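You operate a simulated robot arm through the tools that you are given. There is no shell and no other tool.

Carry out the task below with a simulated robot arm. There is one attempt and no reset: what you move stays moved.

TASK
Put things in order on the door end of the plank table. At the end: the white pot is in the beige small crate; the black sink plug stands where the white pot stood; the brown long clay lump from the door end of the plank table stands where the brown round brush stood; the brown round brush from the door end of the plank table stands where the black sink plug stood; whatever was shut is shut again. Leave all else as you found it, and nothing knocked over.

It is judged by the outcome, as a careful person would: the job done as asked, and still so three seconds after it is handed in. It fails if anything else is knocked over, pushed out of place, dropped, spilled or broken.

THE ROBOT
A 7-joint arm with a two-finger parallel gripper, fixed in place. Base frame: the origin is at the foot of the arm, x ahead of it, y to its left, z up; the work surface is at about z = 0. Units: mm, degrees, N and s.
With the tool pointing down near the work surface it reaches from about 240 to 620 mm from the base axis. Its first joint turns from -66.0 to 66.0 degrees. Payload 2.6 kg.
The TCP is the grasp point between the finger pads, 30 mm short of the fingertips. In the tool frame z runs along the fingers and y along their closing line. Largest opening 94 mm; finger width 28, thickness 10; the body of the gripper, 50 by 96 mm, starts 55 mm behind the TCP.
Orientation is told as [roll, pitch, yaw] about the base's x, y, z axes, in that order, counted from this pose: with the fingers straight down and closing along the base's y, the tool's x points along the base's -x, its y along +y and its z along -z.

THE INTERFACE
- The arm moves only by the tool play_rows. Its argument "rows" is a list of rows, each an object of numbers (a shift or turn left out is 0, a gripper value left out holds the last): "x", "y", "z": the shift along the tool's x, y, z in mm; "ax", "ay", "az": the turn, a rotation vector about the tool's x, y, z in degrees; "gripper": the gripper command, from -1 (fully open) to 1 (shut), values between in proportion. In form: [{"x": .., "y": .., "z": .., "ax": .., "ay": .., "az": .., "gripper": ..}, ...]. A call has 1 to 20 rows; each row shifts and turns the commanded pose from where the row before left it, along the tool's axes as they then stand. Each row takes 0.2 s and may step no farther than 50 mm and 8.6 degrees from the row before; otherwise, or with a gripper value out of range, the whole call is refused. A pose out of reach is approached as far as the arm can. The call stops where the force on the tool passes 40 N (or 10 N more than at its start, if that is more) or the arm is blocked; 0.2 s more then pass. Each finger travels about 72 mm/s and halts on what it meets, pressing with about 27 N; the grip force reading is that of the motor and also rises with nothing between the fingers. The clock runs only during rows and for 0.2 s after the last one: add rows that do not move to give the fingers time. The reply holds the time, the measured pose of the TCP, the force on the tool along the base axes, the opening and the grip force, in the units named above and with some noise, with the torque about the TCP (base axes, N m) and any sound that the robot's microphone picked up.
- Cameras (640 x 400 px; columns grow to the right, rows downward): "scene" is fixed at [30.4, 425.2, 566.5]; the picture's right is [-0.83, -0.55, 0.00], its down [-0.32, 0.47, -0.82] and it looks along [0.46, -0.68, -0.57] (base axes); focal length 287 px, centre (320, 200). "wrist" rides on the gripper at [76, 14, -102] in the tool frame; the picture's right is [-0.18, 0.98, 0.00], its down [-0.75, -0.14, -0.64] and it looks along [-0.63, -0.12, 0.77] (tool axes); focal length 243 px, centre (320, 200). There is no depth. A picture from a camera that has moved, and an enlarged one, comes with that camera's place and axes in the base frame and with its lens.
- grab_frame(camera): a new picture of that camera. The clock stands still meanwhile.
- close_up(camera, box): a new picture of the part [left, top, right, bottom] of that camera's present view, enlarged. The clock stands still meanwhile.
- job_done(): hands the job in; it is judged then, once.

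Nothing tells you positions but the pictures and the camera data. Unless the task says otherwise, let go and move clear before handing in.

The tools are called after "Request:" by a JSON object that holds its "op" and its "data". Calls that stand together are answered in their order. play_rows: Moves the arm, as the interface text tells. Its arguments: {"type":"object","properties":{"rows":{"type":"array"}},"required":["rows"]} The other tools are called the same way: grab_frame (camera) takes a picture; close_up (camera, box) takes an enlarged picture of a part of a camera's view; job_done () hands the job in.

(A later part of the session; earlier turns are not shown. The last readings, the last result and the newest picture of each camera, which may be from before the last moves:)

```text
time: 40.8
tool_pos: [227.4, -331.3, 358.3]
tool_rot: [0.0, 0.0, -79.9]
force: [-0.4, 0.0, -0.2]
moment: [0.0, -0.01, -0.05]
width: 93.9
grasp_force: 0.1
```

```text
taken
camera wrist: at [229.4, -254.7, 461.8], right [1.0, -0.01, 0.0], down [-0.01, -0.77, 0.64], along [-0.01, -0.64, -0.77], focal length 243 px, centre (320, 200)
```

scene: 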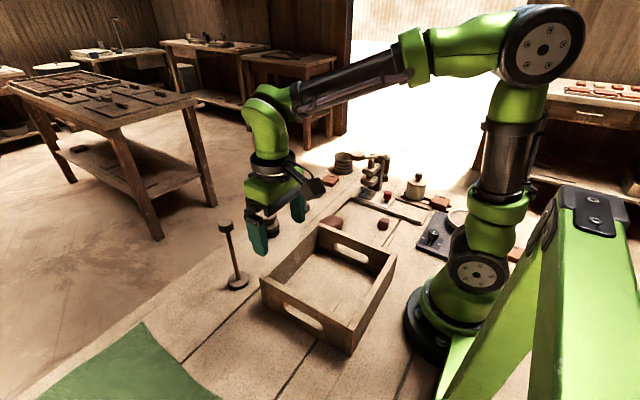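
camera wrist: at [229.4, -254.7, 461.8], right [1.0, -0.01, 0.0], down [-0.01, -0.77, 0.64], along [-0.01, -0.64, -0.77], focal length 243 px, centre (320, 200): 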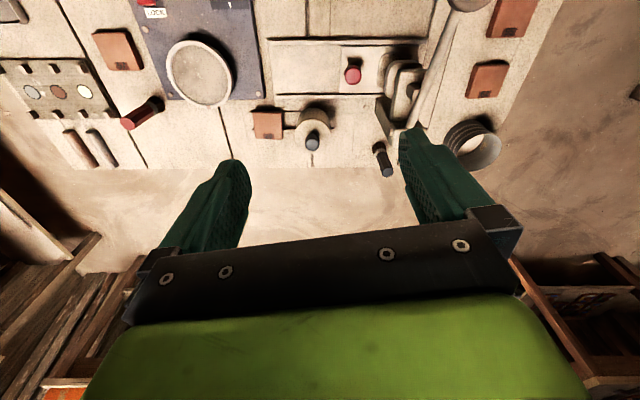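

Request:
{"op": "close_up", "data": {"camera": "wrist", "box": [240, 80, 400, 180]}}

Request:
{"op": "close_up", "data": {"camera": "wrist", "box": [330, 30, 430, 130]}}

```text
4.00 times, centred on (320, 130) of wrist
camera zoom: at [229.4, -254.7, 461.8], right [1.0, -0.01, 0.0], down [-0.01, -0.77, 0.64], along [-0.01, -0.64, -0.77], focal length 970 px, centre (320, 480)
```

zoom: 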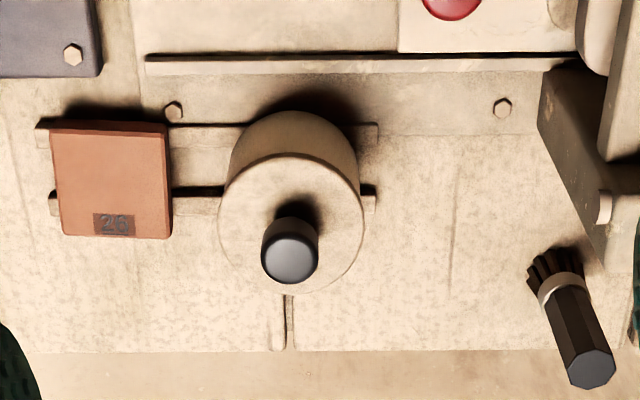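

```text
4.00 times, centred on (380, 80) of wrist
camera zoom: at [229.4, -254.7, 461.8], right [1.0, -0.01, 0.0], down [-0.01, -0.77, 0.64], along [-0.01, -0.64, -0.77], focal length 970 px, centre (80, 680)
```

zoom: 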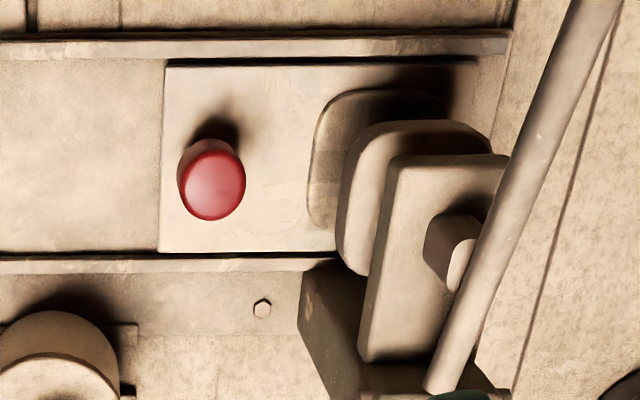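

The pot stands on a small two-bar rack beside a tile; its lid and black knob sit on top. I'll take a low, frontal look at the press and slide.

Request:
{"op": "play_rows", "data": {"rows": [{"x": 40, "y": 25}, {"x": 40, "y": 35}, {"x": 10, "y": 30}, {"z": 45}, {"z": 45}, {"z": 45}, {"z": 45}, {"z": 45}, {"z": 20}]}}

Request:
{"op": "grab_frame", "data": {"camera": "wrist"}}

Request:
{"op": "close_up", "data": {"camera": "wrist", "box": [235, 60, 415, 240]}}

```text
refused: row 2 steps farther than a row can; nothing moved
```

```text
taken
camera wrist: at [229.4, -254.7, 461.8], right [1.0, -0.01, 0.0], down [-0.01, -0.77, 0.64], along [-0.01, -0.64, -0.77], focal length 243 px, centre (320, 200)
```

wrist: 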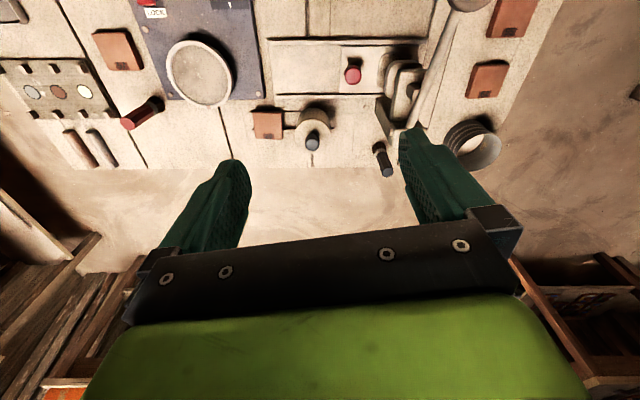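

```text
2.22 times, centred on (325, 150) of wrist
camera zoom: at [229.4, -254.7, 461.8], right [1.0, -0.01, 0.0], down [-0.01, -0.77, 0.64], along [-0.01, -0.64, -0.77], focal length 539 px, centre (309, 311)
```

zoom: 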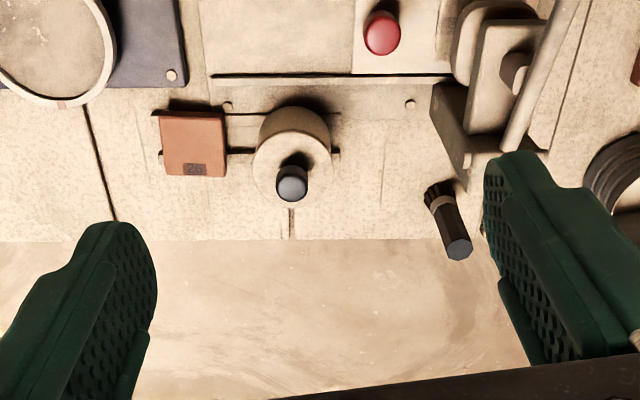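

Request:
{"op": "play_rows", "data": {"rows": [{"x": 21.5, "y": 22.3}, {"x": 21.5, "y": 22.3}, {"x": 21.5, "y": 22.3}, {"x": 21.5, "y": 22.3}, {"z": 45}, {"z": 45}, {"z": 45}, {"z": 45}, {"z": 45}, {"z": 20}]}}

Request:
{"op": "grab_frame", "data": {"camera": "wrist"}}

Request:
{"op": "close_up", "data": {"camera": "wrist", "box": [235, 100, 415, 240]}}

```text
time: 42.9
tool_pos: [306.1, -234.2, 132.8]
tool_rot: [0.8, -0.2, -79.8]
force: [-9.5, 6.7, 13.1]
moment: [0.13, -0.36, 0.26]
width: 89.8
grasp_force: 0.0
stopped in row 10: the force on the tool passed its limit at 70 N (the readings are from after the stop); the commanded pose is now the measured one
```

```text
taken
camera wrist: at [305.4, -157.2, 236.1], right [1.0, -0.01, 0.01], down [-0.02, -0.77, 0.64], along [0.0, -0.64, -0.77], focal length 243 px, centre (320, 200)
```

wrist: 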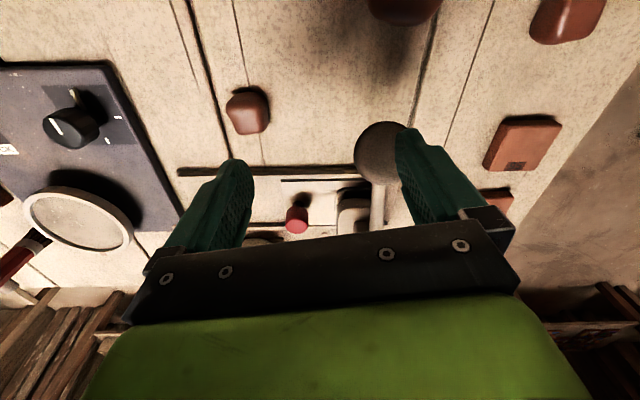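

```text
2.86 times, centred on (325, 170) of wrist
camera zoom: at [305.4, -157.2, 236.1], right [1.0, -0.01, 0.01], down [-0.02, -0.77, 0.64], along [0.0, -0.64, -0.77], focal length 693 px, centre (306, 286)
```

zoom: 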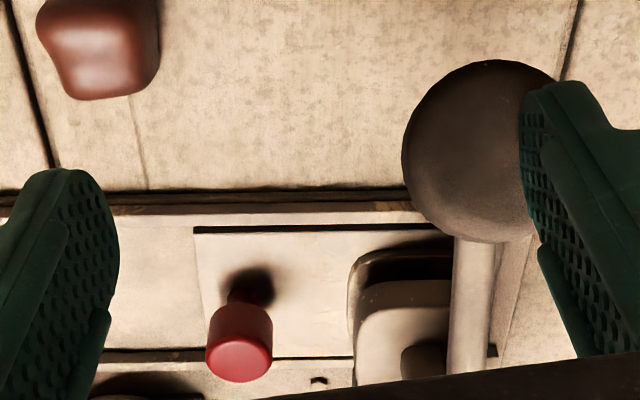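

My finger touched the press lever's knob on the way down. I'll back straight up at once and check whether anything shifted.

Request:
{"op": "play_rows", "data": {"rows": [{"z": -20}, {"z": -40}, {"z": -40}, {"z": -40}, {"z": -40}, {"z": -40}]}}

Request:
{"op": "close_up", "data": {"camera": "scene", "box": [325, 145, 415, 201]}}

Request:
{"op": "grab_frame", "data": {"camera": "wrist"}}

```text
time: 44.3
tool_pos: [304.1, -236.5, 354.4]
tool_rot: [0.7, -0.3, -79.9]
force: [-0.3, -0.6, -0.9]
moment: [-0.02, -0.01, -0.01]
width: 94.2
grasp_force: 0.0
```

```text
7.11 times, centred on (370, 173) of scene
camera zoom: at [30.4, 425.2, 566.5], right [-0.83, -0.55, 0.0], down [-0.32, 0.47, -0.82], along [0.46, -0.68, -0.57], focal length 2042 px, centre (-36, 392)
```

zoom: 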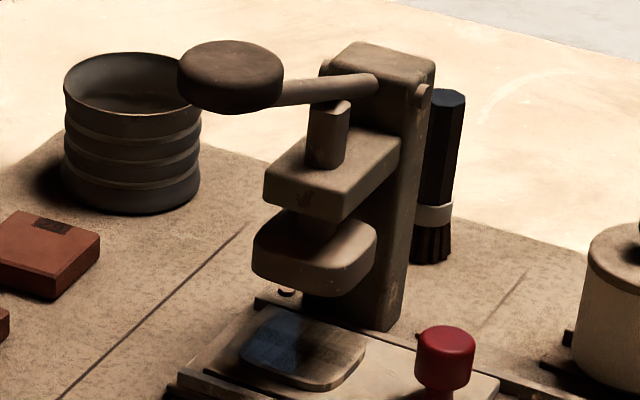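

```text
taken
camera wrist: at [303.5, -158.1, 458.2], right [1.0, -0.01, 0.01], down [-0.01, -0.76, 0.64], along [0.0, -0.64, -0.77], focal length 243 px, centre (320, 200)
```

wrist: 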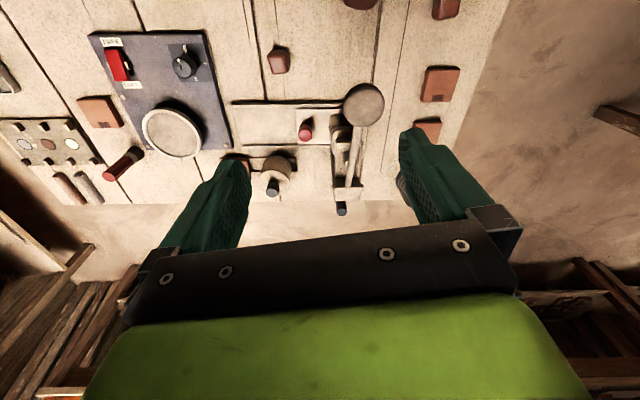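

The press looks unchanged: the lever is back exactly as it was. I'll keep well clear of it now. Since the slide plate with the red knob is the only sliding cover in reach, I'll go above it, turned to yaw 0, and take a look before touching it.

Request:
{"op": "play_rows", "data": {"rows": [{"ax": 0.7, "ay": 0.3}, {"az": -8}, {"az": -8}, {"az": -8}, {"az": -8}, {"az": -8}, {"az": -8}, {"az": -8}, {"az": -8}, {"az": -8}, {"az": -8}, {"x": 10, "y": -40}, {"x": 10, "y": -40}, {"y": -34.5}, {"z": 40}, {"z": 40}, {"z": 40}]}}

Request:
{"op": "grab_frame", "data": {"camera": "wrist"}}

Request:
{"op": "grab_frame", "data": {"camera": "scene"}}

```text
time: 47.9
tool_pos: [285.4, -350.0, 231.1]
tool_rot: [0.1, 0.1, 0.0]
force: [0.9, -0.4, -0.4]
moment: [0.01, -0.02, 0.01]
width: 94.2
grasp_force: 0.1
```

```text
taken
camera wrist: at [208.5, -335.3, 334.9], right [0.18, 0.98, 0.0], down [0.75, -0.14, 0.64], along [0.63, -0.12, -0.77], focal length 243 px, centre (320, 200)
```

wrist: 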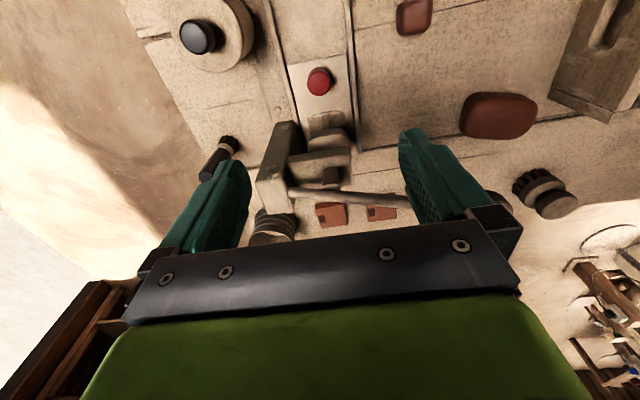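

```text
taken
```

scene: 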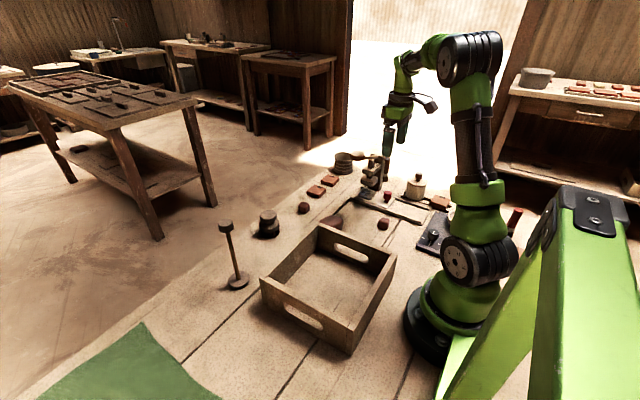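

The knob is right under the gripper at about (280, -350). I'll narrow the fingers and descend to just above it.

Request:
{"op": "play_rows", "data": {"rows": [{"x": 5, "gripper": -0.05}, {"z": 40}, {"z": 40}, {"z": 40}, {"z": 30}, {"z": 10}]}}

Request:
{"op": "grab_frame", "data": {"camera": "wrist"}}

Request:
{"op": "close_up", "data": {"camera": "scene", "box": [340, 140, 440, 230]}}

```text
time: 49.3
tool_pos: [278.5, -347.4, 71.6]
tool_rot: [0.0, -0.1, 0.1]
force: [0.6, 0.0, 0.1]
moment: [0.01, 0.02, -0.01]
width: 49.5
grasp_force: 0.1
```

```text
taken
camera wrist: at [202.7, -333.8, 175.7], right [0.18, 0.98, 0.0], down [0.75, -0.14, 0.64], along [0.63, -0.12, -0.77], focal length 243 px, centre (320, 200)
```

wrist: 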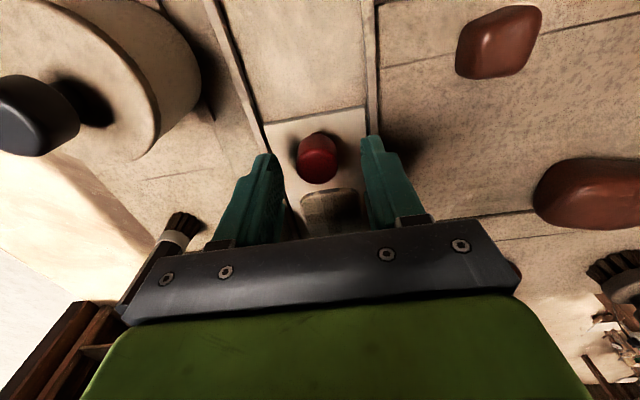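

```text
4.44 times, centred on (390, 185) of scene
camera zoom: at [30.4, 425.2, 566.5], right [-0.83, -0.55, 0.0], down [-0.32, 0.47, -0.82], along [0.46, -0.68, -0.57], focal length 1277 px, centre (9, 267)
```

zoom: 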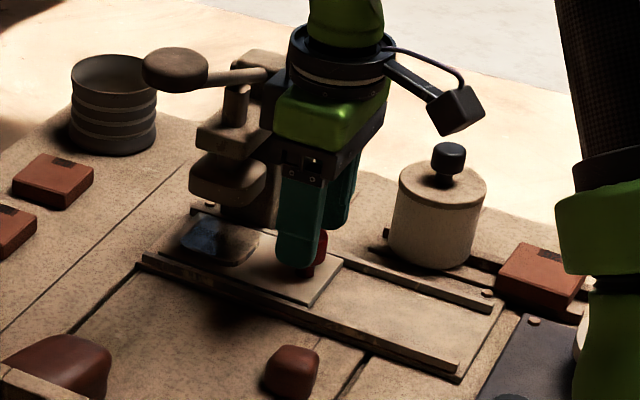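

The knob sits between the fingers. I'll lower onto it, grip, and try sliding it gently along the rails toward the runway.

Request:
{"op": "play_rows", "data": {"rows": [{"y": -2, "z": 12}, {"z": 11}, {"gripper": 1}, {"gripper": 1}, {"gripper": 1}, {"gripper": 1}]}}

```text
time: 50.7
tool_pos: [280.4, -350.2, 49.2]
tool_rot: [0.1, 0.0, 0.1]
force: [-1.5, 6.1, 1.0]
moment: [-0.29, -0.51, -0.11]
width: 25.9
grasp_force: 44.8
```

Request:
{"op": "play_rows", "data": {"rows": [{"x": 5}, {"x": 5}, {"x": 10}, {"x": 10}]}}

Request:
{"op": "close_up", "data": {"camera": "scene", "box": [340, 140, 440, 230]}}

```text
time: 51.7
tool_pos: [248.8, -350.6, 49.0]
tool_rot: [0.1, 0.0, 0.1]
force: [1.4, 16.7, 8.8]
moment: [-0.32, 0.11, 0.07]
width: 25.6
grasp_force: 44.7
```

```text
4.44 times, centred on (390, 185) of scene
camera zoom: at [30.4, 425.2, 566.5], right [-0.83, -0.55, 0.0], down [-0.32, 0.47, -0.82], along [0.46, -0.68, -0.57], focal length 1277 px, centre (9, 267)
```

zoom: 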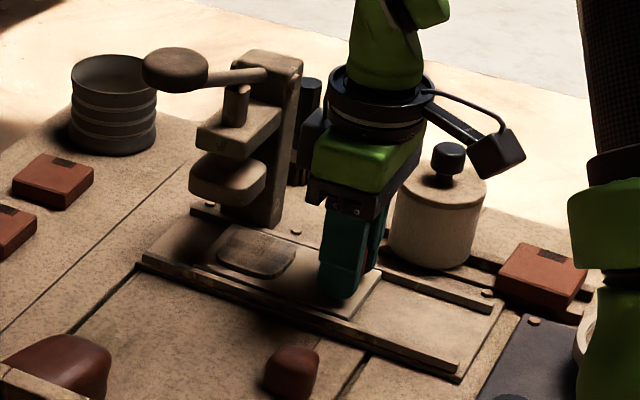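

The plate slides freely. I'll open it further and see what it uncovers.

Request:
{"op": "play_rows", "data": {"rows": [{"x": 12}, {"x": 12}, {"x": 12}, {"x": 12}, {"x": 12}]}}

Request:
{"op": "close_up", "data": {"camera": "scene", "box": [330, 150, 430, 230]}}

Request:
{"op": "grab_frame", "data": {"camera": "wrist"}}

```text
time: 52.9
tool_pos: [187.9, -351.0, 48.2]
tool_rot: [0.3, 0.1, 0.1]
force: [-0.6, 23.3, 1.0]
moment: [-0.27, -1.02, -0.06]
width: 25.2
grasp_force: 45.1
```

```text
5.00 times, centred on (380, 190) of scene
camera zoom: at [30.4, 425.2, 566.5], right [-0.83, -0.55, 0.0], down [-0.32, 0.47, -0.82], along [0.46, -0.68, -0.57], focal length 1436 px, centre (20, 250)
```

zoom: 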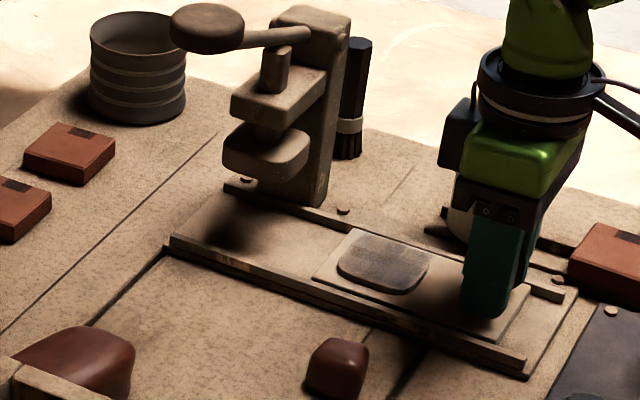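

```text
taken
camera wrist: at [111.7, -336.4, 152.6], right [0.18, 0.98, 0.01], down [0.75, -0.14, 0.64], along [0.63, -0.11, -0.77], focal length 243 px, centre (320, 200)
```

wrist: 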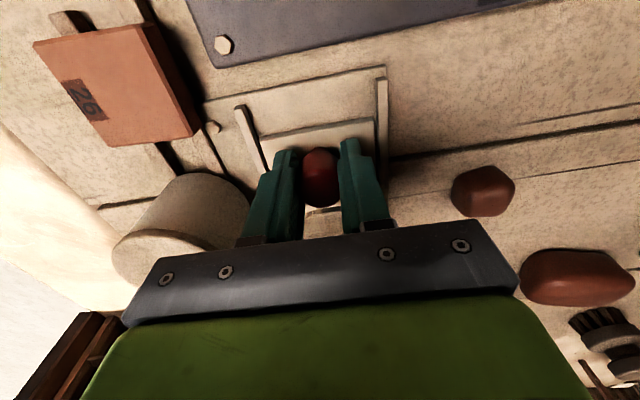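

Nothing is under the plate, only the press bed in the ram's shadow. I'll slide it back exactly to where it was.

Request:
{"op": "play_rows", "data": {"rows": [{"x": -12}, {"x": -12}, {"x": -12}, {"x": -12}, {"x": -12}, {"x": -12}, {"x": -10}, {"x": -6}, {"x": -4}]}}

Request:
{"op": "close_up", "data": {"camera": "scene", "box": [340, 140, 440, 230]}}

```text
time: 54.9
tool_pos: [278.9, -350.1, 48.6]
tool_rot: [0.1, 0.0, 0.0]
force: [-9.6, 24.5, 12.1]
moment: [-0.21, -1.13, 0.2]
width: 25.7
grasp_force: 44.8
```

```text
4.44 times, centred on (390, 185) of scene
camera zoom: at [30.4, 425.2, 566.5], right [-0.83, -0.55, 0.0], down [-0.32, 0.47, -0.82], along [0.46, -0.68, -0.57], focal length 1277 px, centre (9, 267)
```

zoom: 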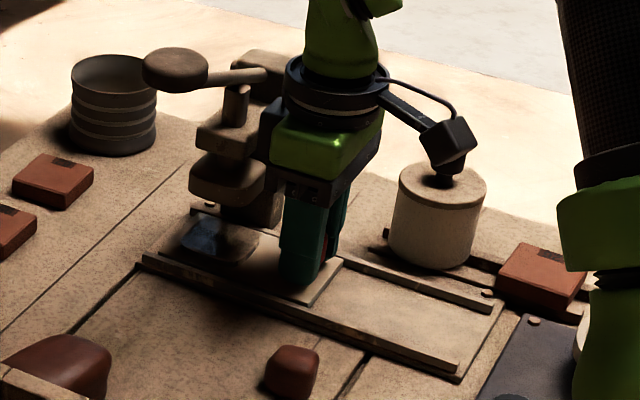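

Request:
{"op": "play_rows", "data": {"rows": [{"x": -1.5}, {}, {"gripper": 0.3}, {"gripper": 0}, {"gripper": -0.05}, {}]}}

Request:
{"op": "play_rows", "data": {"rows": [{"z": -20}, {"z": -40}, {"z": -40}, {"z": -40}, {"z": -40}]}}

Request:
{"op": "close_up", "data": {"camera": "scene", "box": [350, 170, 440, 226]}}

Request:
{"op": "grab_frame", "data": {"camera": "wrist"}}

```text
time: 56.3
tool_pos: [281.6, -350.4, 49.9]
tool_rot: [0.0, 0.0, 0.0]
force: [0.5, 0.3, 0.2]
moment: [0.04, 0.01, -0.01]
width: 49.4
grasp_force: 0.1
```

```text
time: 57.5
tool_pos: [284.9, -350.0, 229.3]
tool_rot: [0.0, 0.0, 0.2]
force: [-0.9, 0.1, -0.2]
moment: [0.01, 0.01, 0.02]
width: 49.5
grasp_force: 0.0
```

```text
7.11 times, centred on (395, 198) of scene
camera zoom: at [30.4, 425.2, 566.5], right [-0.83, -0.55, 0.0], down [-0.32, 0.47, -0.82], along [0.46, -0.68, -0.57], focal length 2042 px, centre (-213, 214)
```

zoom: 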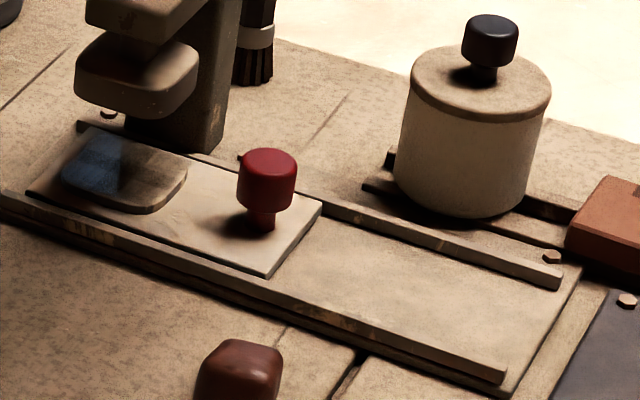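

```text
taken
camera wrist: at [208.9, -335.9, 332.7], right [0.18, 0.98, 0.0], down [0.75, -0.14, 0.64], along [0.63, -0.12, -0.77], focal length 243 px, centre (320, 200)
```

wrist: 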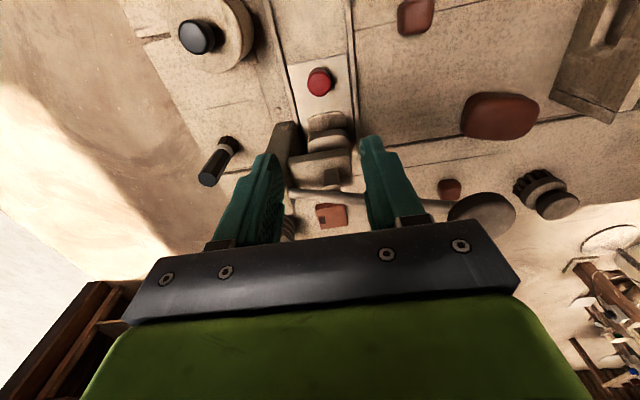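

The plate is back where it was. The jar is the other closed thing in reach; I'll grip the black knob on its lid and lift a little to see whether the lid comes off.

Request:
{"op": "play_rows", "data": {"rows": [{"x": 33, "y": -30}, {"x": 33, "y": -30}, {"y": -27}, {"z": 40}, {"z": 40}]}}

Request:
{"op": "grab_frame", "data": {"camera": "wrist"}}

Request:
{"op": "close_up", "data": {"camera": "scene", "box": [370, 130, 460, 216]}}

```text
time: 58.7
tool_pos: [216.5, -439.1, 149.0]
tool_rot: [0.0, 0.1, 0.1]
force: [0.0, 0.4, 0.1]
moment: [-0.02, -0.03, 0.02]
width: 49.4
grasp_force: 0.1
```

```text
taken
camera wrist: at [140.1, -425.5, 252.0], right [0.18, 0.98, 0.0], down [0.75, -0.14, 0.64], along [0.63, -0.12, -0.77], focal length 243 px, centre (320, 200)
```

wrist: 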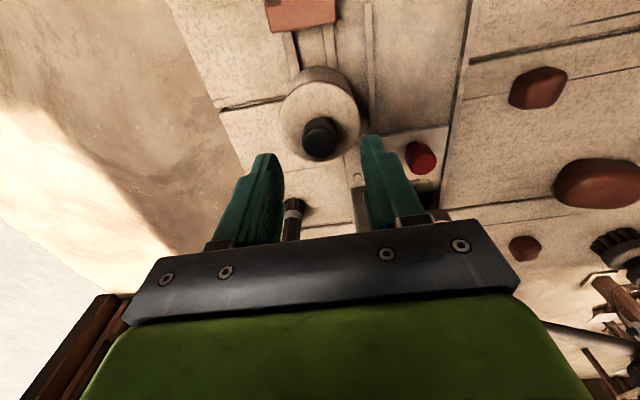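

```text
4.65 times, centred on (415, 173) of scene
camera zoom: at [30.4, 425.2, 566.5], right [-0.83, -0.55, 0.0], down [-0.32, 0.47, -0.82], along [0.46, -0.68, -0.57], focal length 1336 px, centre (-122, 326)
```

zoom: 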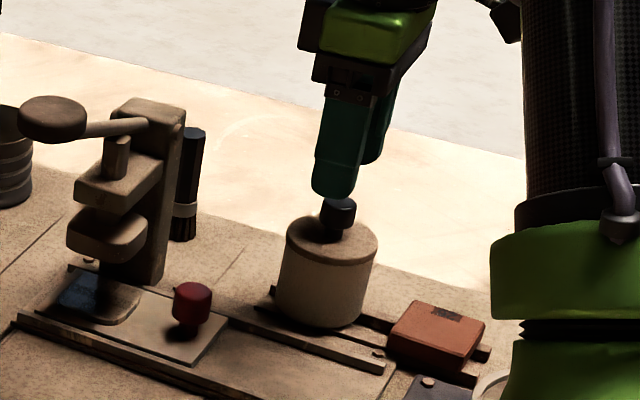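

The knob lies centred under the fingers. I'll descend, grip the knob and lift 15 mm.

Request:
{"op": "play_rows", "data": {"rows": [{"z": 20}, {"z": 15}, {"z": 8}, {"gripper": 1}, {"gripper": 1}, {"gripper": 1}, {"gripper": 1}]}}

Request:
{"op": "play_rows", "data": {"rows": [{"z": -5}, {"z": -5}, {"z": -5}, {}]}}

Request:
{"op": "close_up", "data": {"camera": "scene", "box": [370, 130, 460, 216]}}

```text
time: 60.3
tool_pos: [216.9, -439.4, 104.7]
tool_rot: [0.0, 0.0, 0.1]
force: [-0.6, 0.6, 1.1]
moment: [0.01, -0.01, 0.0]
width: 22.5
grasp_force: 26.9
heard: snap
```

```text
time: 61.3
tool_pos: [215.9, -438.2, 121.0]
tool_rot: [0.0, -0.1, 0.1]
force: [-0.9, 0.8, -0.5]
moment: [-0.01, -0.02, 0.02]
width: 22.6
grasp_force: 26.8
```

```text
4.65 times, centred on (415, 173) of scene
camera zoom: at [30.4, 425.2, 566.5], right [-0.83, -0.55, 0.0], down [-0.32, 0.47, -0.82], along [0.46, -0.68, -0.57], focal length 1336 px, centre (-122, 326)
```

zoom: 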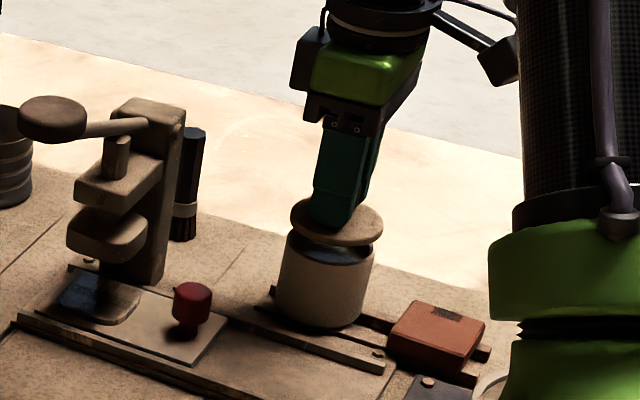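

A "snap" was heard and the lid came away from the jar. I'll check what changed before doing anything more.

Request:
{"op": "close_up", "data": {"camera": "scene", "box": [395, 165, 455, 215]}}

Request:
{"op": "grab_frame", "data": {"camera": "scene"}}

Request:
{"op": "grab_frame", "data": {"camera": "wrist"}}

```text
8.00 times, centred on (425, 190) of scene
camera zoom: at [30.4, 425.2, 566.5], right [-0.83, -0.55, 0.0], down [-0.32, 0.47, -0.82], along [0.46, -0.68, -0.57], focal length 2298 px, centre (-520, 280)
```

zoom: 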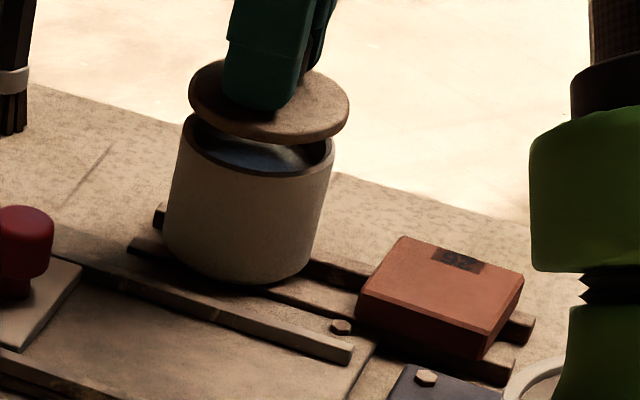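

```text
taken
```

scene: 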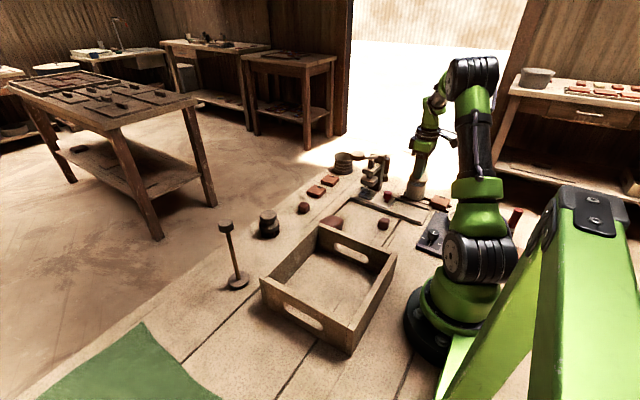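

```text
taken
camera wrist: at [140.2, -424.3, 224.4], right [0.18, 0.98, 0.0], down [0.75, -0.14, 0.64], along [0.63, -0.12, -0.77], focal length 243 px, centre (320, 200)
```

wrist: 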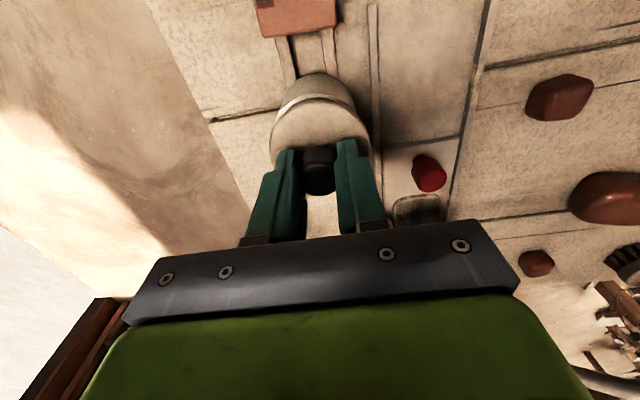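

The lid is held in the fingers and the jar stayed put. I'll raise the lid and shift sideways so the wrist camera can look into the jar.

Request:
{"op": "play_rows", "data": {"rows": [{"z": -20}, {"z": -30}, {"z": -30}, {"x": -20}, {"x": -20}, {}]}}

Request:
{"op": "grab_frame", "data": {"camera": "wrist"}}

Request:
{"op": "close_up", "data": {"camera": "wrist", "box": [230, 0, 400, 120]}}

Request:
{"op": "close_up", "data": {"camera": "scene", "box": [395, 165, 455, 215]}}

```text
time: 62.7
tool_pos: [255.9, -437.1, 200.2]
tool_rot: [-0.1, 0.0, 0.1]
force: [-0.4, 0.0, 0.3]
moment: [0.0, 0.01, 0.0]
width: 22.7
grasp_force: 26.6
```

```text
taken
camera wrist: at [179.9, -423.2, 304.4], right [0.18, 0.98, 0.0], down [0.75, -0.14, 0.64], along [0.63, -0.12, -0.77], focal length 243 px, centre (320, 200)
```

wrist: 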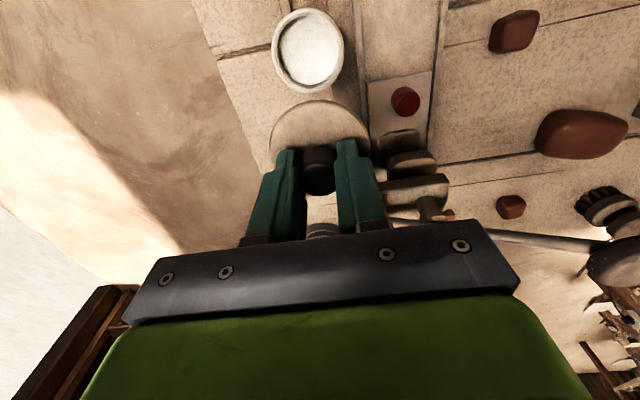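

```text
3.33 times, centred on (315, 60) of wrist
camera zoom: at [179.9, -423.2, 304.4], right [0.18, 0.98, 0.0], down [0.75, -0.14, 0.64], along [0.63, -0.12, -0.77], focal length 809 px, centre (337, 667)
```

zoom: 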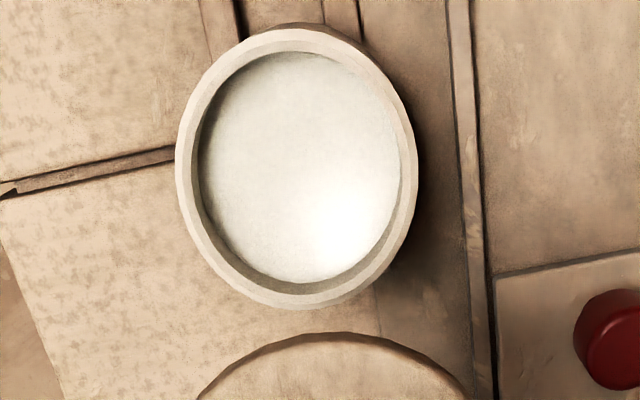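

```text
8.00 times, centred on (425, 190) of scene
camera zoom: at [30.4, 425.2, 566.5], right [-0.83, -0.55, 0.0], down [-0.32, 0.47, -0.82], along [0.46, -0.68, -0.57], focal length 2298 px, centre (-520, 280)
```

zoom: 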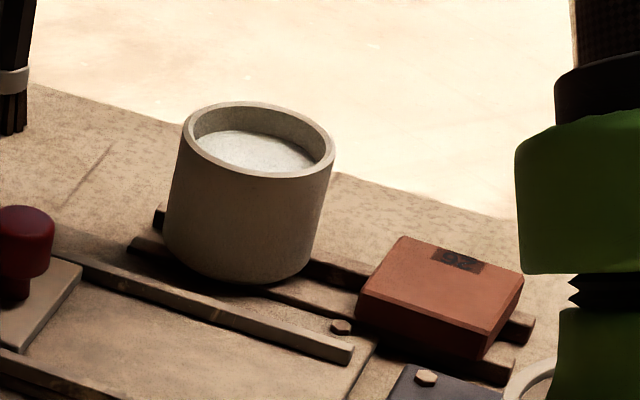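

The jar is a pot full of white liquid, nothing hidden in it, so it must stay level and shut. I'll put the lid back on right away, straight down where it was.

Request:
{"op": "play_rows", "data": {"rows": [{"x": 20, "y": -1}, {"x": 19, "y": -1}, {}, {"z": 30}, {"z": 30}, {"z": 15}, {"z": 8}, {}]}}

Request:
{"op": "close_up", "data": {"camera": "scene", "box": [395, 165, 455, 215]}}

```text
time: 64.5
tool_pos: [216.9, -440.6, 117.4]
tool_rot: [0.0, 0.0, 0.1]
force: [0.7, -0.3, 0.6]
moment: [0.02, 0.0, 0.02]
width: 22.6
grasp_force: 26.9
```

```text
8.00 times, centred on (425, 190) of scene
camera zoom: at [30.4, 425.2, 566.5], right [-0.83, -0.55, 0.0], down [-0.32, 0.47, -0.82], along [0.46, -0.68, -0.57], focal length 2298 px, centre (-520, 280)
```

zoom: 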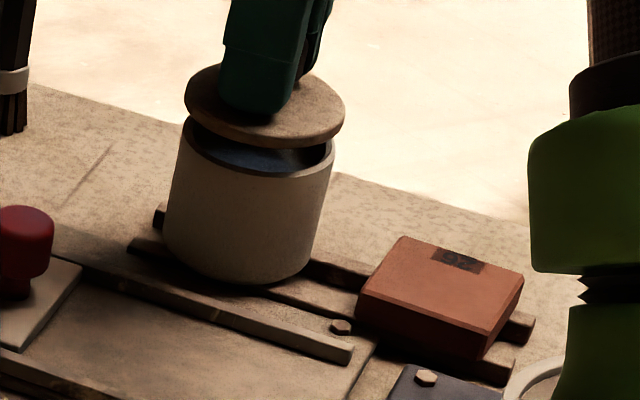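

Request:
{"op": "play_rows", "data": {"rows": [{"z": 4}, {"z": 4}, {"z": 3}, {}]}}

Request:
{"op": "close_up", "data": {"camera": "scene", "box": [395, 165, 455, 215]}}

```text
time: 65.5
tool_pos: [217.4, -440.7, 106.4]
tool_rot: [0.0, 0.1, 0.1]
force: [-0.6, -0.3, 0.0]
moment: [0.0, -0.01, 0.0]
width: 22.7
grasp_force: 26.6
```

```text
8.00 times, centred on (425, 190) of scene
camera zoom: at [30.4, 425.2, 566.5], right [-0.83, -0.55, 0.0], down [-0.32, 0.47, -0.82], along [0.46, -0.68, -0.57], focal length 2298 px, centre (-520, 280)
```

zoom: 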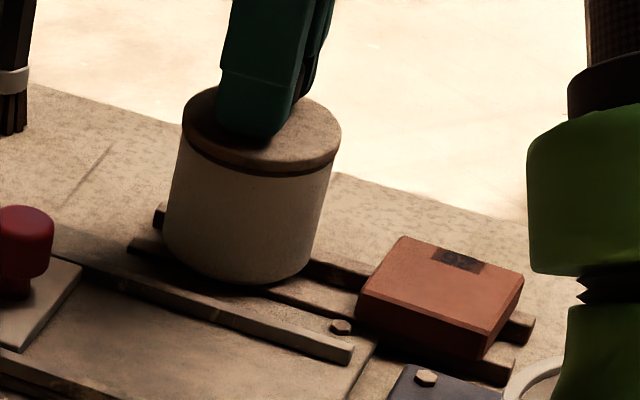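

Request:
{"op": "play_rows", "data": {"rows": [{"z": 1}, {"z": 1}, {"z": 1}, {}]}}

Request:
{"op": "close_up", "data": {"camera": "scene", "box": [395, 165, 455, 215]}}

```text
time: 66.5
tool_pos: [217.2, -440.4, 104.6]
tool_rot: [0.0, -0.1, 0.1]
force: [-0.4, 0.2, -0.4]
moment: [0.02, 0.0, 0.02]
width: 22.7
grasp_force: 26.7
```

```text
8.00 times, centred on (425, 190) of scene
camera zoom: at [30.4, 425.2, 566.5], right [-0.83, -0.55, 0.0], down [-0.32, 0.47, -0.82], along [0.46, -0.68, -0.57], focal length 2298 px, centre (-520, 280)
```

zoom: 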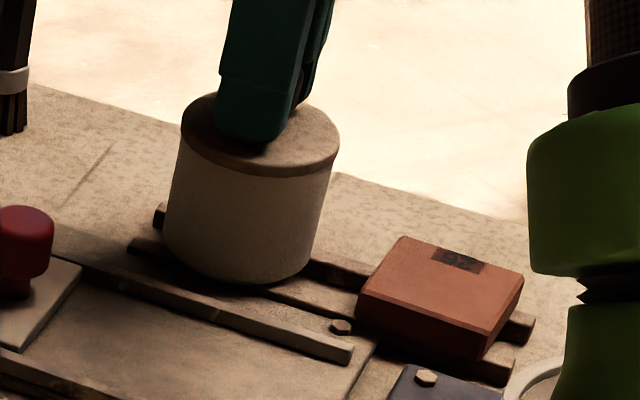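

Request:
{"op": "play_rows", "data": {"rows": [{"z": 1}, {"z": 1}, {}]}}

```text
time: 67.3
tool_pos: [216.7, -441.8, 103.9]
tool_rot: [-0.2, 0.0, 0.0]
force: [-7.3, 11.5, 29.2]
moment: [0.42, 0.24, -0.03]
width: 22.9
grasp_force: 27.4
heard: snap
```

The lid snapped shut again. I'll release, rise, and then make a systematic close survey of the table with the scene camera.

Request:
{"op": "play_rows", "data": {"rows": [{"z": -1}, {"gripper": 0.2}, {"gripper": 0}, {"gripper": -0.05}, {}, {"z": -20}, {"z": -40}, {"z": -40}, {"z": -40}]}}

Request:
{"op": "close_up", "data": {"camera": "scene", "box": [395, 165, 455, 215]}}

Request:
{"op": "close_up", "data": {"camera": "scene", "box": [240, 200, 400, 360]}}

Request:
{"op": "close_up", "data": {"camera": "scene", "box": [60, 250, 260, 400]}}

Request:
{"op": "close_up", "data": {"camera": "scene", "box": [240, 280, 460, 400]}}

```text
time: 69.3
tool_pos: [214.9, -439.1, 243.2]
tool_rot: [0.0, 0.0, 0.1]
force: [0.7, -0.7, 0.0]
moment: [0.0, -0.01, -0.02]
width: 48.9
grasp_force: 0.0
```

```text
8.00 times, centred on (425, 190) of scene
camera zoom: at [30.4, 425.2, 566.5], right [-0.83, -0.55, 0.0], down [-0.32, 0.47, -0.82], along [0.46, -0.68, -0.57], focal length 2298 px, centre (-520, 280)
```

zoom: 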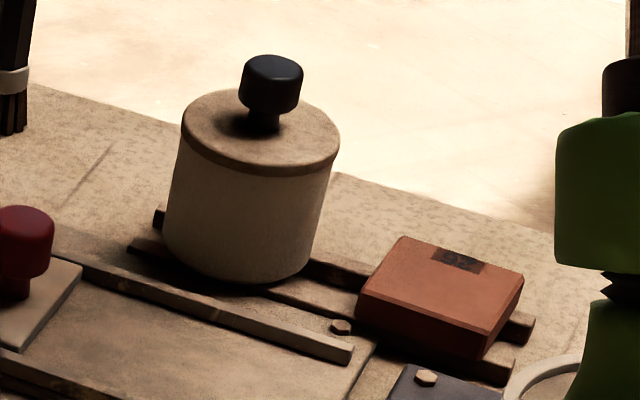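

```text
2.50 times, centred on (320, 280) of scene
camera zoom: at [30.4, 425.2, 566.5], right [-0.83, -0.55, 0.0], down [-0.32, 0.47, -0.82], along [0.46, -0.68, -0.57], focal length 718 px, centre (320, 0)
```

zoom: 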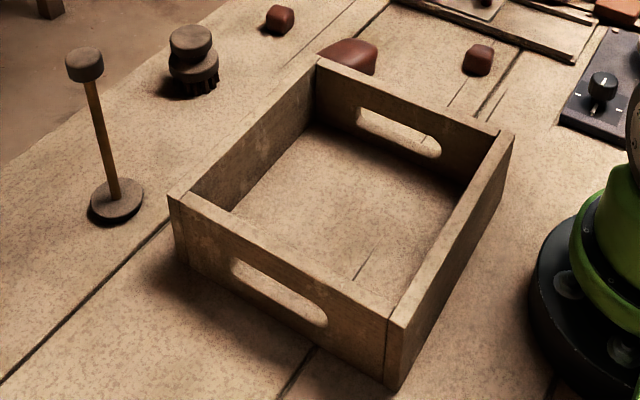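

```text
2.67 times, centred on (160, 325) of scene
camera zoom: at [30.4, 425.2, 566.5], right [-0.83, -0.55, 0.0], down [-0.32, 0.47, -0.82], along [0.46, -0.68, -0.57], focal length 766 px, centre (747, -133)
```

zoom: 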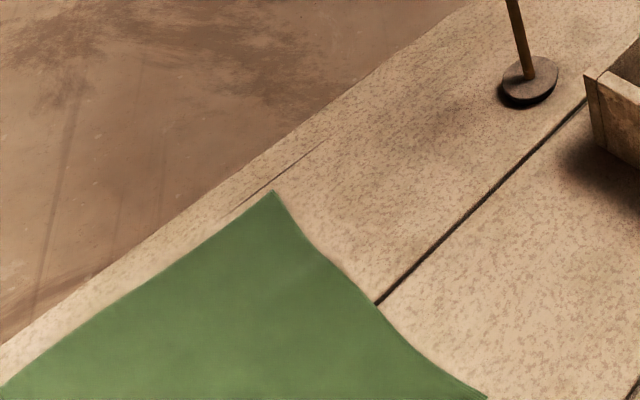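

```text
2.91 times, centred on (350, 340) of scene
camera zoom: at [30.4, 425.2, 566.5], right [-0.83, -0.55, 0.0], down [-0.32, 0.47, -0.82], along [0.46, -0.68, -0.57], focal length 836 px, centre (233, -207)
```

zoom: 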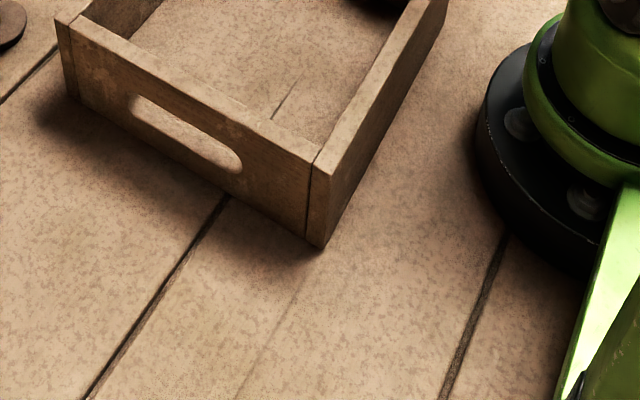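

Request:
{"op": "close_up", "data": {"camera": "scene", "box": [310, 215, 410, 290]}}

Request:
{"op": "close_up", "data": {"camera": "scene", "box": [260, 190, 340, 240]}}

Request:
{"op": "grab_frame", "data": {"camera": "wrist"}}

```text
5.33 times, centred on (360, 252) of scene
camera zoom: at [30.4, 425.2, 566.5], right [-0.83, -0.55, 0.0], down [-0.32, 0.47, -0.82], along [0.46, -0.68, -0.57], focal length 1532 px, centre (107, -80)
```

zoom: 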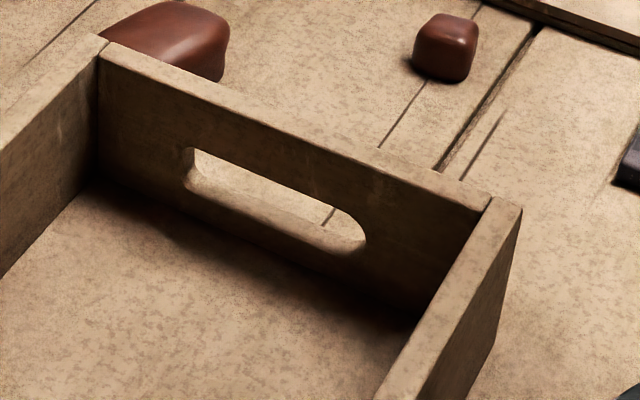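

```text
8.00 times, centred on (300, 215) of scene
camera zoom: at [30.4, 425.2, 566.5], right [-0.83, -0.55, 0.0], down [-0.32, 0.47, -0.82], along [0.46, -0.68, -0.57], focal length 2298 px, centre (480, 80)
```

zoom: 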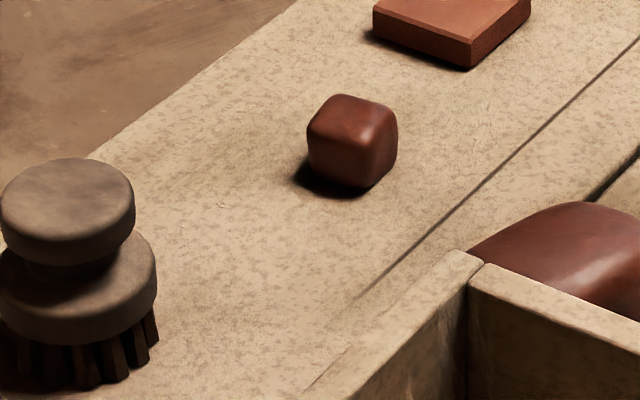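

```text
taken
camera wrist: at [140.5, -424.9, 346.1], right [0.18, 0.98, 0.0], down [0.75, -0.14, 0.64], along [0.63, -0.12, -0.77], focal length 243 px, centre (320, 200)
```

wrist: 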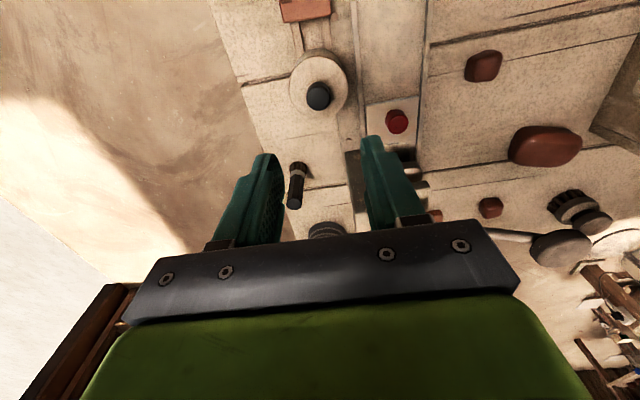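

The lid is seated as before. Still no obvious plug, so I'll look farther along the other end of the table, beyond the green cloth, which the gripper hid earlier.

Request:
{"op": "play_rows", "data": {"rows": [{"x": -25, "y": 40, "z": -15, "gripper": -1}, {"x": -25, "y": 40, "z": -15}, {"x": -25, "y": 40, "z": -15}, {"x": -25, "y": 40, "z": -15}, {"x": 0, "y": 45, "z": -15}, {"x": 0, "y": 45, "z": -15}, {"x": 0, "y": 45}, {"x": 0, "y": 45}, {"x": 0, "y": 45}, {"x": 0, "y": 45}, {"x": 0, "y": 45}, {"x": 0, "y": 45}, {"x": 0, "y": 45}, {"x": 0, "y": 45}, {"x": 0, "y": 45}, {"x": 0, "y": 45}, {"x": 0, "y": 45}]}}

Request:
{"op": "play_rows", "data": {"rows": [{"az": -8}, {"az": -8}, {"az": -8}, {"az": -8}, {"az": -8}, {"az": -8}, {"az": -8}, {"az": -8}, {"az": -8}, {"az": -8}]}}

Request:
{"op": "grab_frame", "data": {"camera": "wrist"}}

```text
time: 72.9
tool_pos: [316.2, 306.1, 333.4]
tool_rot: [0.1, -0.1, 0.0]
force: [0.8, 0.3, 1.2]
moment: [0.0, 0.01, -0.01]
width: 94.1
grasp_force: 0.0
```

```text
time: 75.1
tool_pos: [314.8, 305.4, 333.4]
tool_rot: [0.0, 0.0, 80.3]
force: [-1.1, -0.7, 0.3]
moment: [0.02, 0.02, -0.01]
width: 93.9
grasp_force: 0.1
```

```text
taken
camera wrist: at [289.3, 232.6, 436.7], right [-0.94, 0.35, 0.0], down [0.27, 0.72, 0.64], along [0.22, 0.6, -0.77], focal length 243 px, centre (320, 200)
```

wrist: 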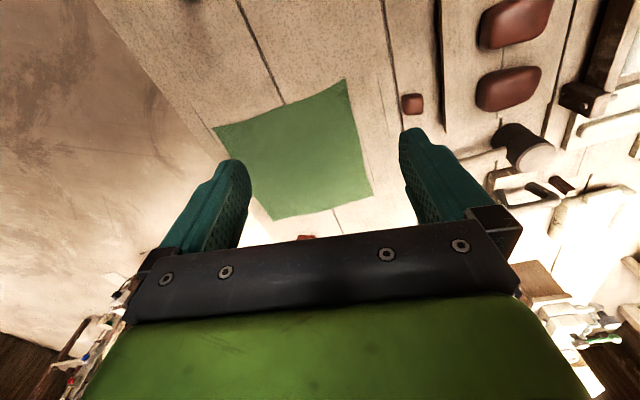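

Request:
{"op": "close_up", "data": {"camera": "wrist", "box": [380, 0, 640, 230]}}

Request:
{"op": "close_up", "data": {"camera": "wrist", "box": [240, 180, 440, 250]}}

Request:
{"op": "play_rows", "data": {"rows": [{"ay": -8}, {"ay": -8}, {"ay": -8}, {"ay": -8}]}}

Request:
{"op": "grab_frame", "data": {"camera": "wrist"}}

```text
1.74 times, centred on (510, 115) of wrist
camera zoom: at [289.3, 232.6, 436.7], right [-0.94, 0.35, 0.0], down [0.27, 0.72, 0.64], along [0.22, 0.6, -0.77], focal length 422 px, centre (-10, 348)
```

zoom: 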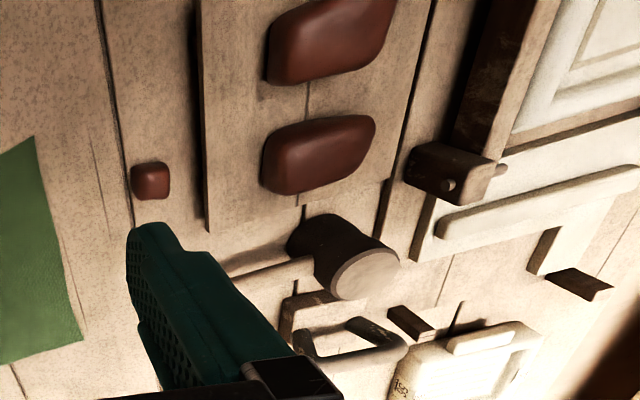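

```text
3.20 times, centred on (340, 215) of wrist
camera zoom: at [289.3, 232.6, 436.7], right [-0.94, 0.35, 0.0], down [0.27, 0.72, 0.64], along [0.22, 0.6, -0.77], focal length 776 px, centre (256, 152)
```

zoom: 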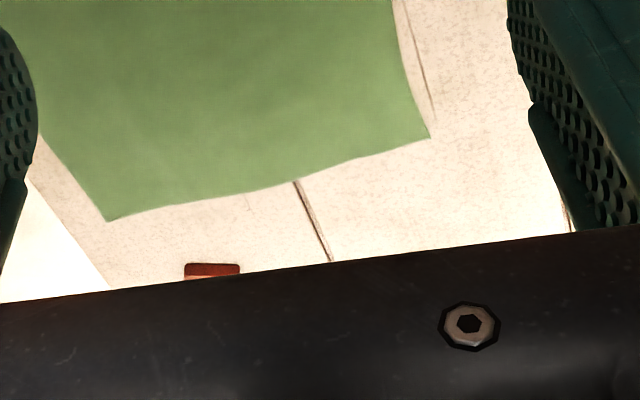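

```text
time: 76.1
tool_pos: [315.4, 304.6, 333.2]
tool_rot: [-0.1, -32.1, 80.3]
force: [0.0, 0.4, -0.1]
moment: [0.0, 0.01, -0.01]
width: 93.9
grasp_force: 0.2
```

```text
taken
camera wrist: at [281.6, 189.6, 380.4], right [-0.94, 0.32, 0.1], down [0.19, 0.27, 0.94], along [0.28, 0.91, -0.31], focal length 243 px, centre (320, 200)
```

wrist: 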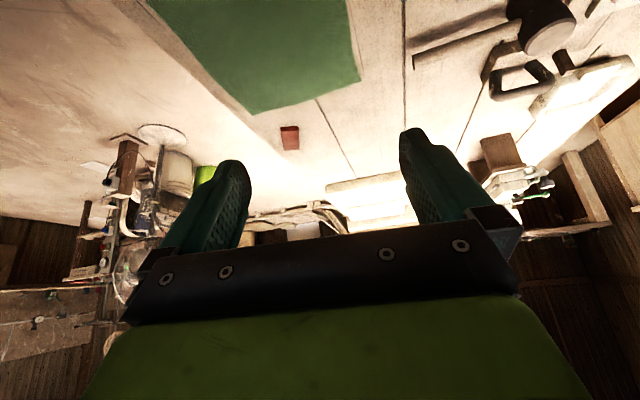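

Request:
{"op": "close_up", "data": {"camera": "wrist", "box": [400, 0, 640, 150]}}

Request:
{"op": "close_up", "data": {"camera": "wrist", "box": [240, 100, 560, 260]}}

```text
2.67 times, centred on (520, 75) of wrist
camera zoom: at [281.6, 189.6, 380.4], right [-0.94, 0.32, 0.1], down [0.19, 0.27, 0.94], along [0.28, 0.91, -0.31], focal length 647 px, centre (-213, 533)
```

zoom: 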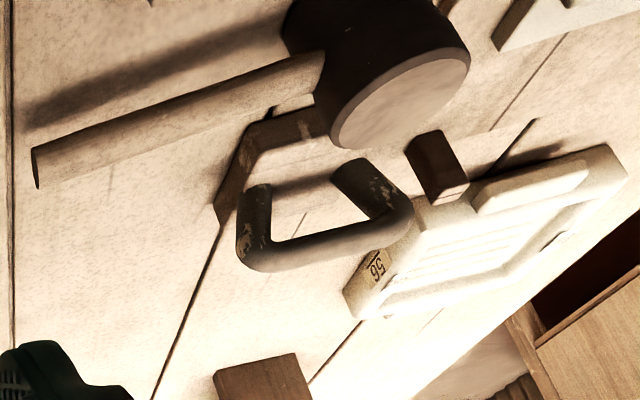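

```text
2.00 times, centred on (400, 180) of wrist
camera zoom: at [281.6, 189.6, 380.4], right [-0.94, 0.32, 0.1], down [0.19, 0.27, 0.94], along [0.28, 0.91, -0.31], focal length 485 px, centre (160, 240)
```

zoom: 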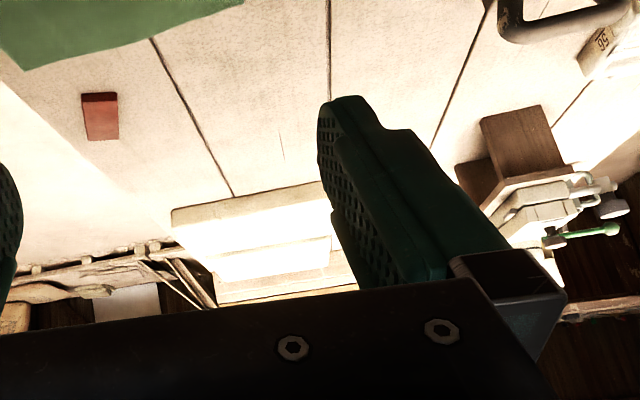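

The far end holds only a mallet, moulds, tiles and lumps. By elimination the standing rod-and-disc thing is the plug candidate; I'll take one more close, well-lit look at its colours against the brush.

Request:
{"op": "play_rows", "data": {"rows": [{"ay": 8}, {"ay": 8}, {"ay": 8}, {"ay": 8}, {"x": 38.4, "y": -22.6}, {"x": 38.4, "y": -22.6}, {"x": 38.4, "y": -22.6}, {"x": 38.4, "y": -22.6}, {"x": 38.4, "y": -22.6}, {"x": 38.4, "y": -22.6}, {"x": 38.4, "y": -22.6}, {"x": 38.4, "y": -22.6}, {"z": 20}]}}

Request:
{"op": "grab_frame", "data": {"camera": "wrist"}}

Request:
{"op": "close_up", "data": {"camera": "wrist", "box": [235, 80, 415, 240]}}

```text
time: 78.9
tool_pos: [440.7, -26.8, 312.8]
tool_rot: [0.0, 0.0, 80.1]
force: [-0.1, 0.8, -1.1]
moment: [0.02, 0.0, 0.01]
width: 94.1
grasp_force: 0.0
```

```text
taken
camera wrist: at [414.1, -99.7, 416.2], right [-0.94, 0.35, 0.0], down [0.27, 0.72, 0.64], along [0.22, 0.6, -0.77], focal length 243 px, centre (320, 200)
```

wrist: 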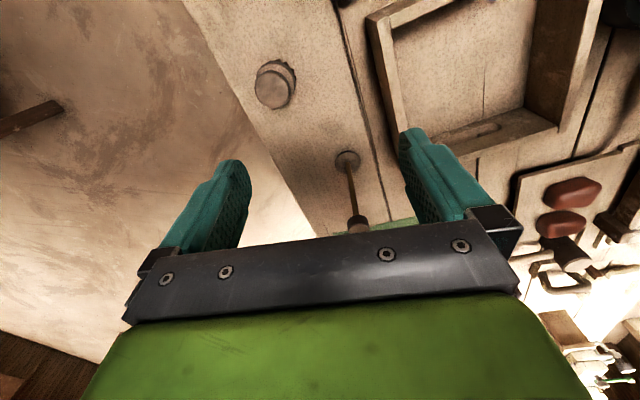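

```text
2.50 times, centred on (325, 160) of wrist
camera zoom: at [414.1, -99.7, 416.2], right [-0.94, 0.35, 0.0], down [0.27, 0.72, 0.64], along [0.22, 0.6, -0.77], focal length 606 px, centre (308, 300)
```

zoom: 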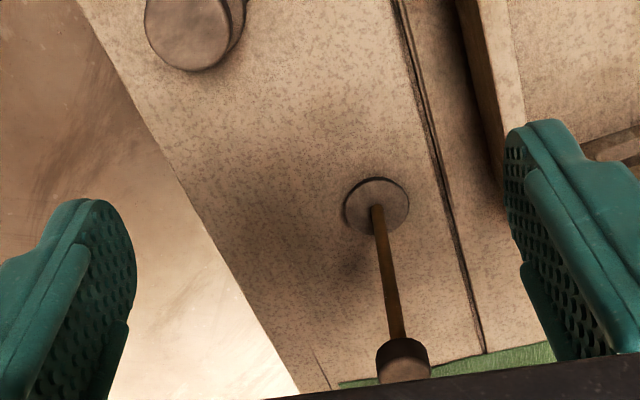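

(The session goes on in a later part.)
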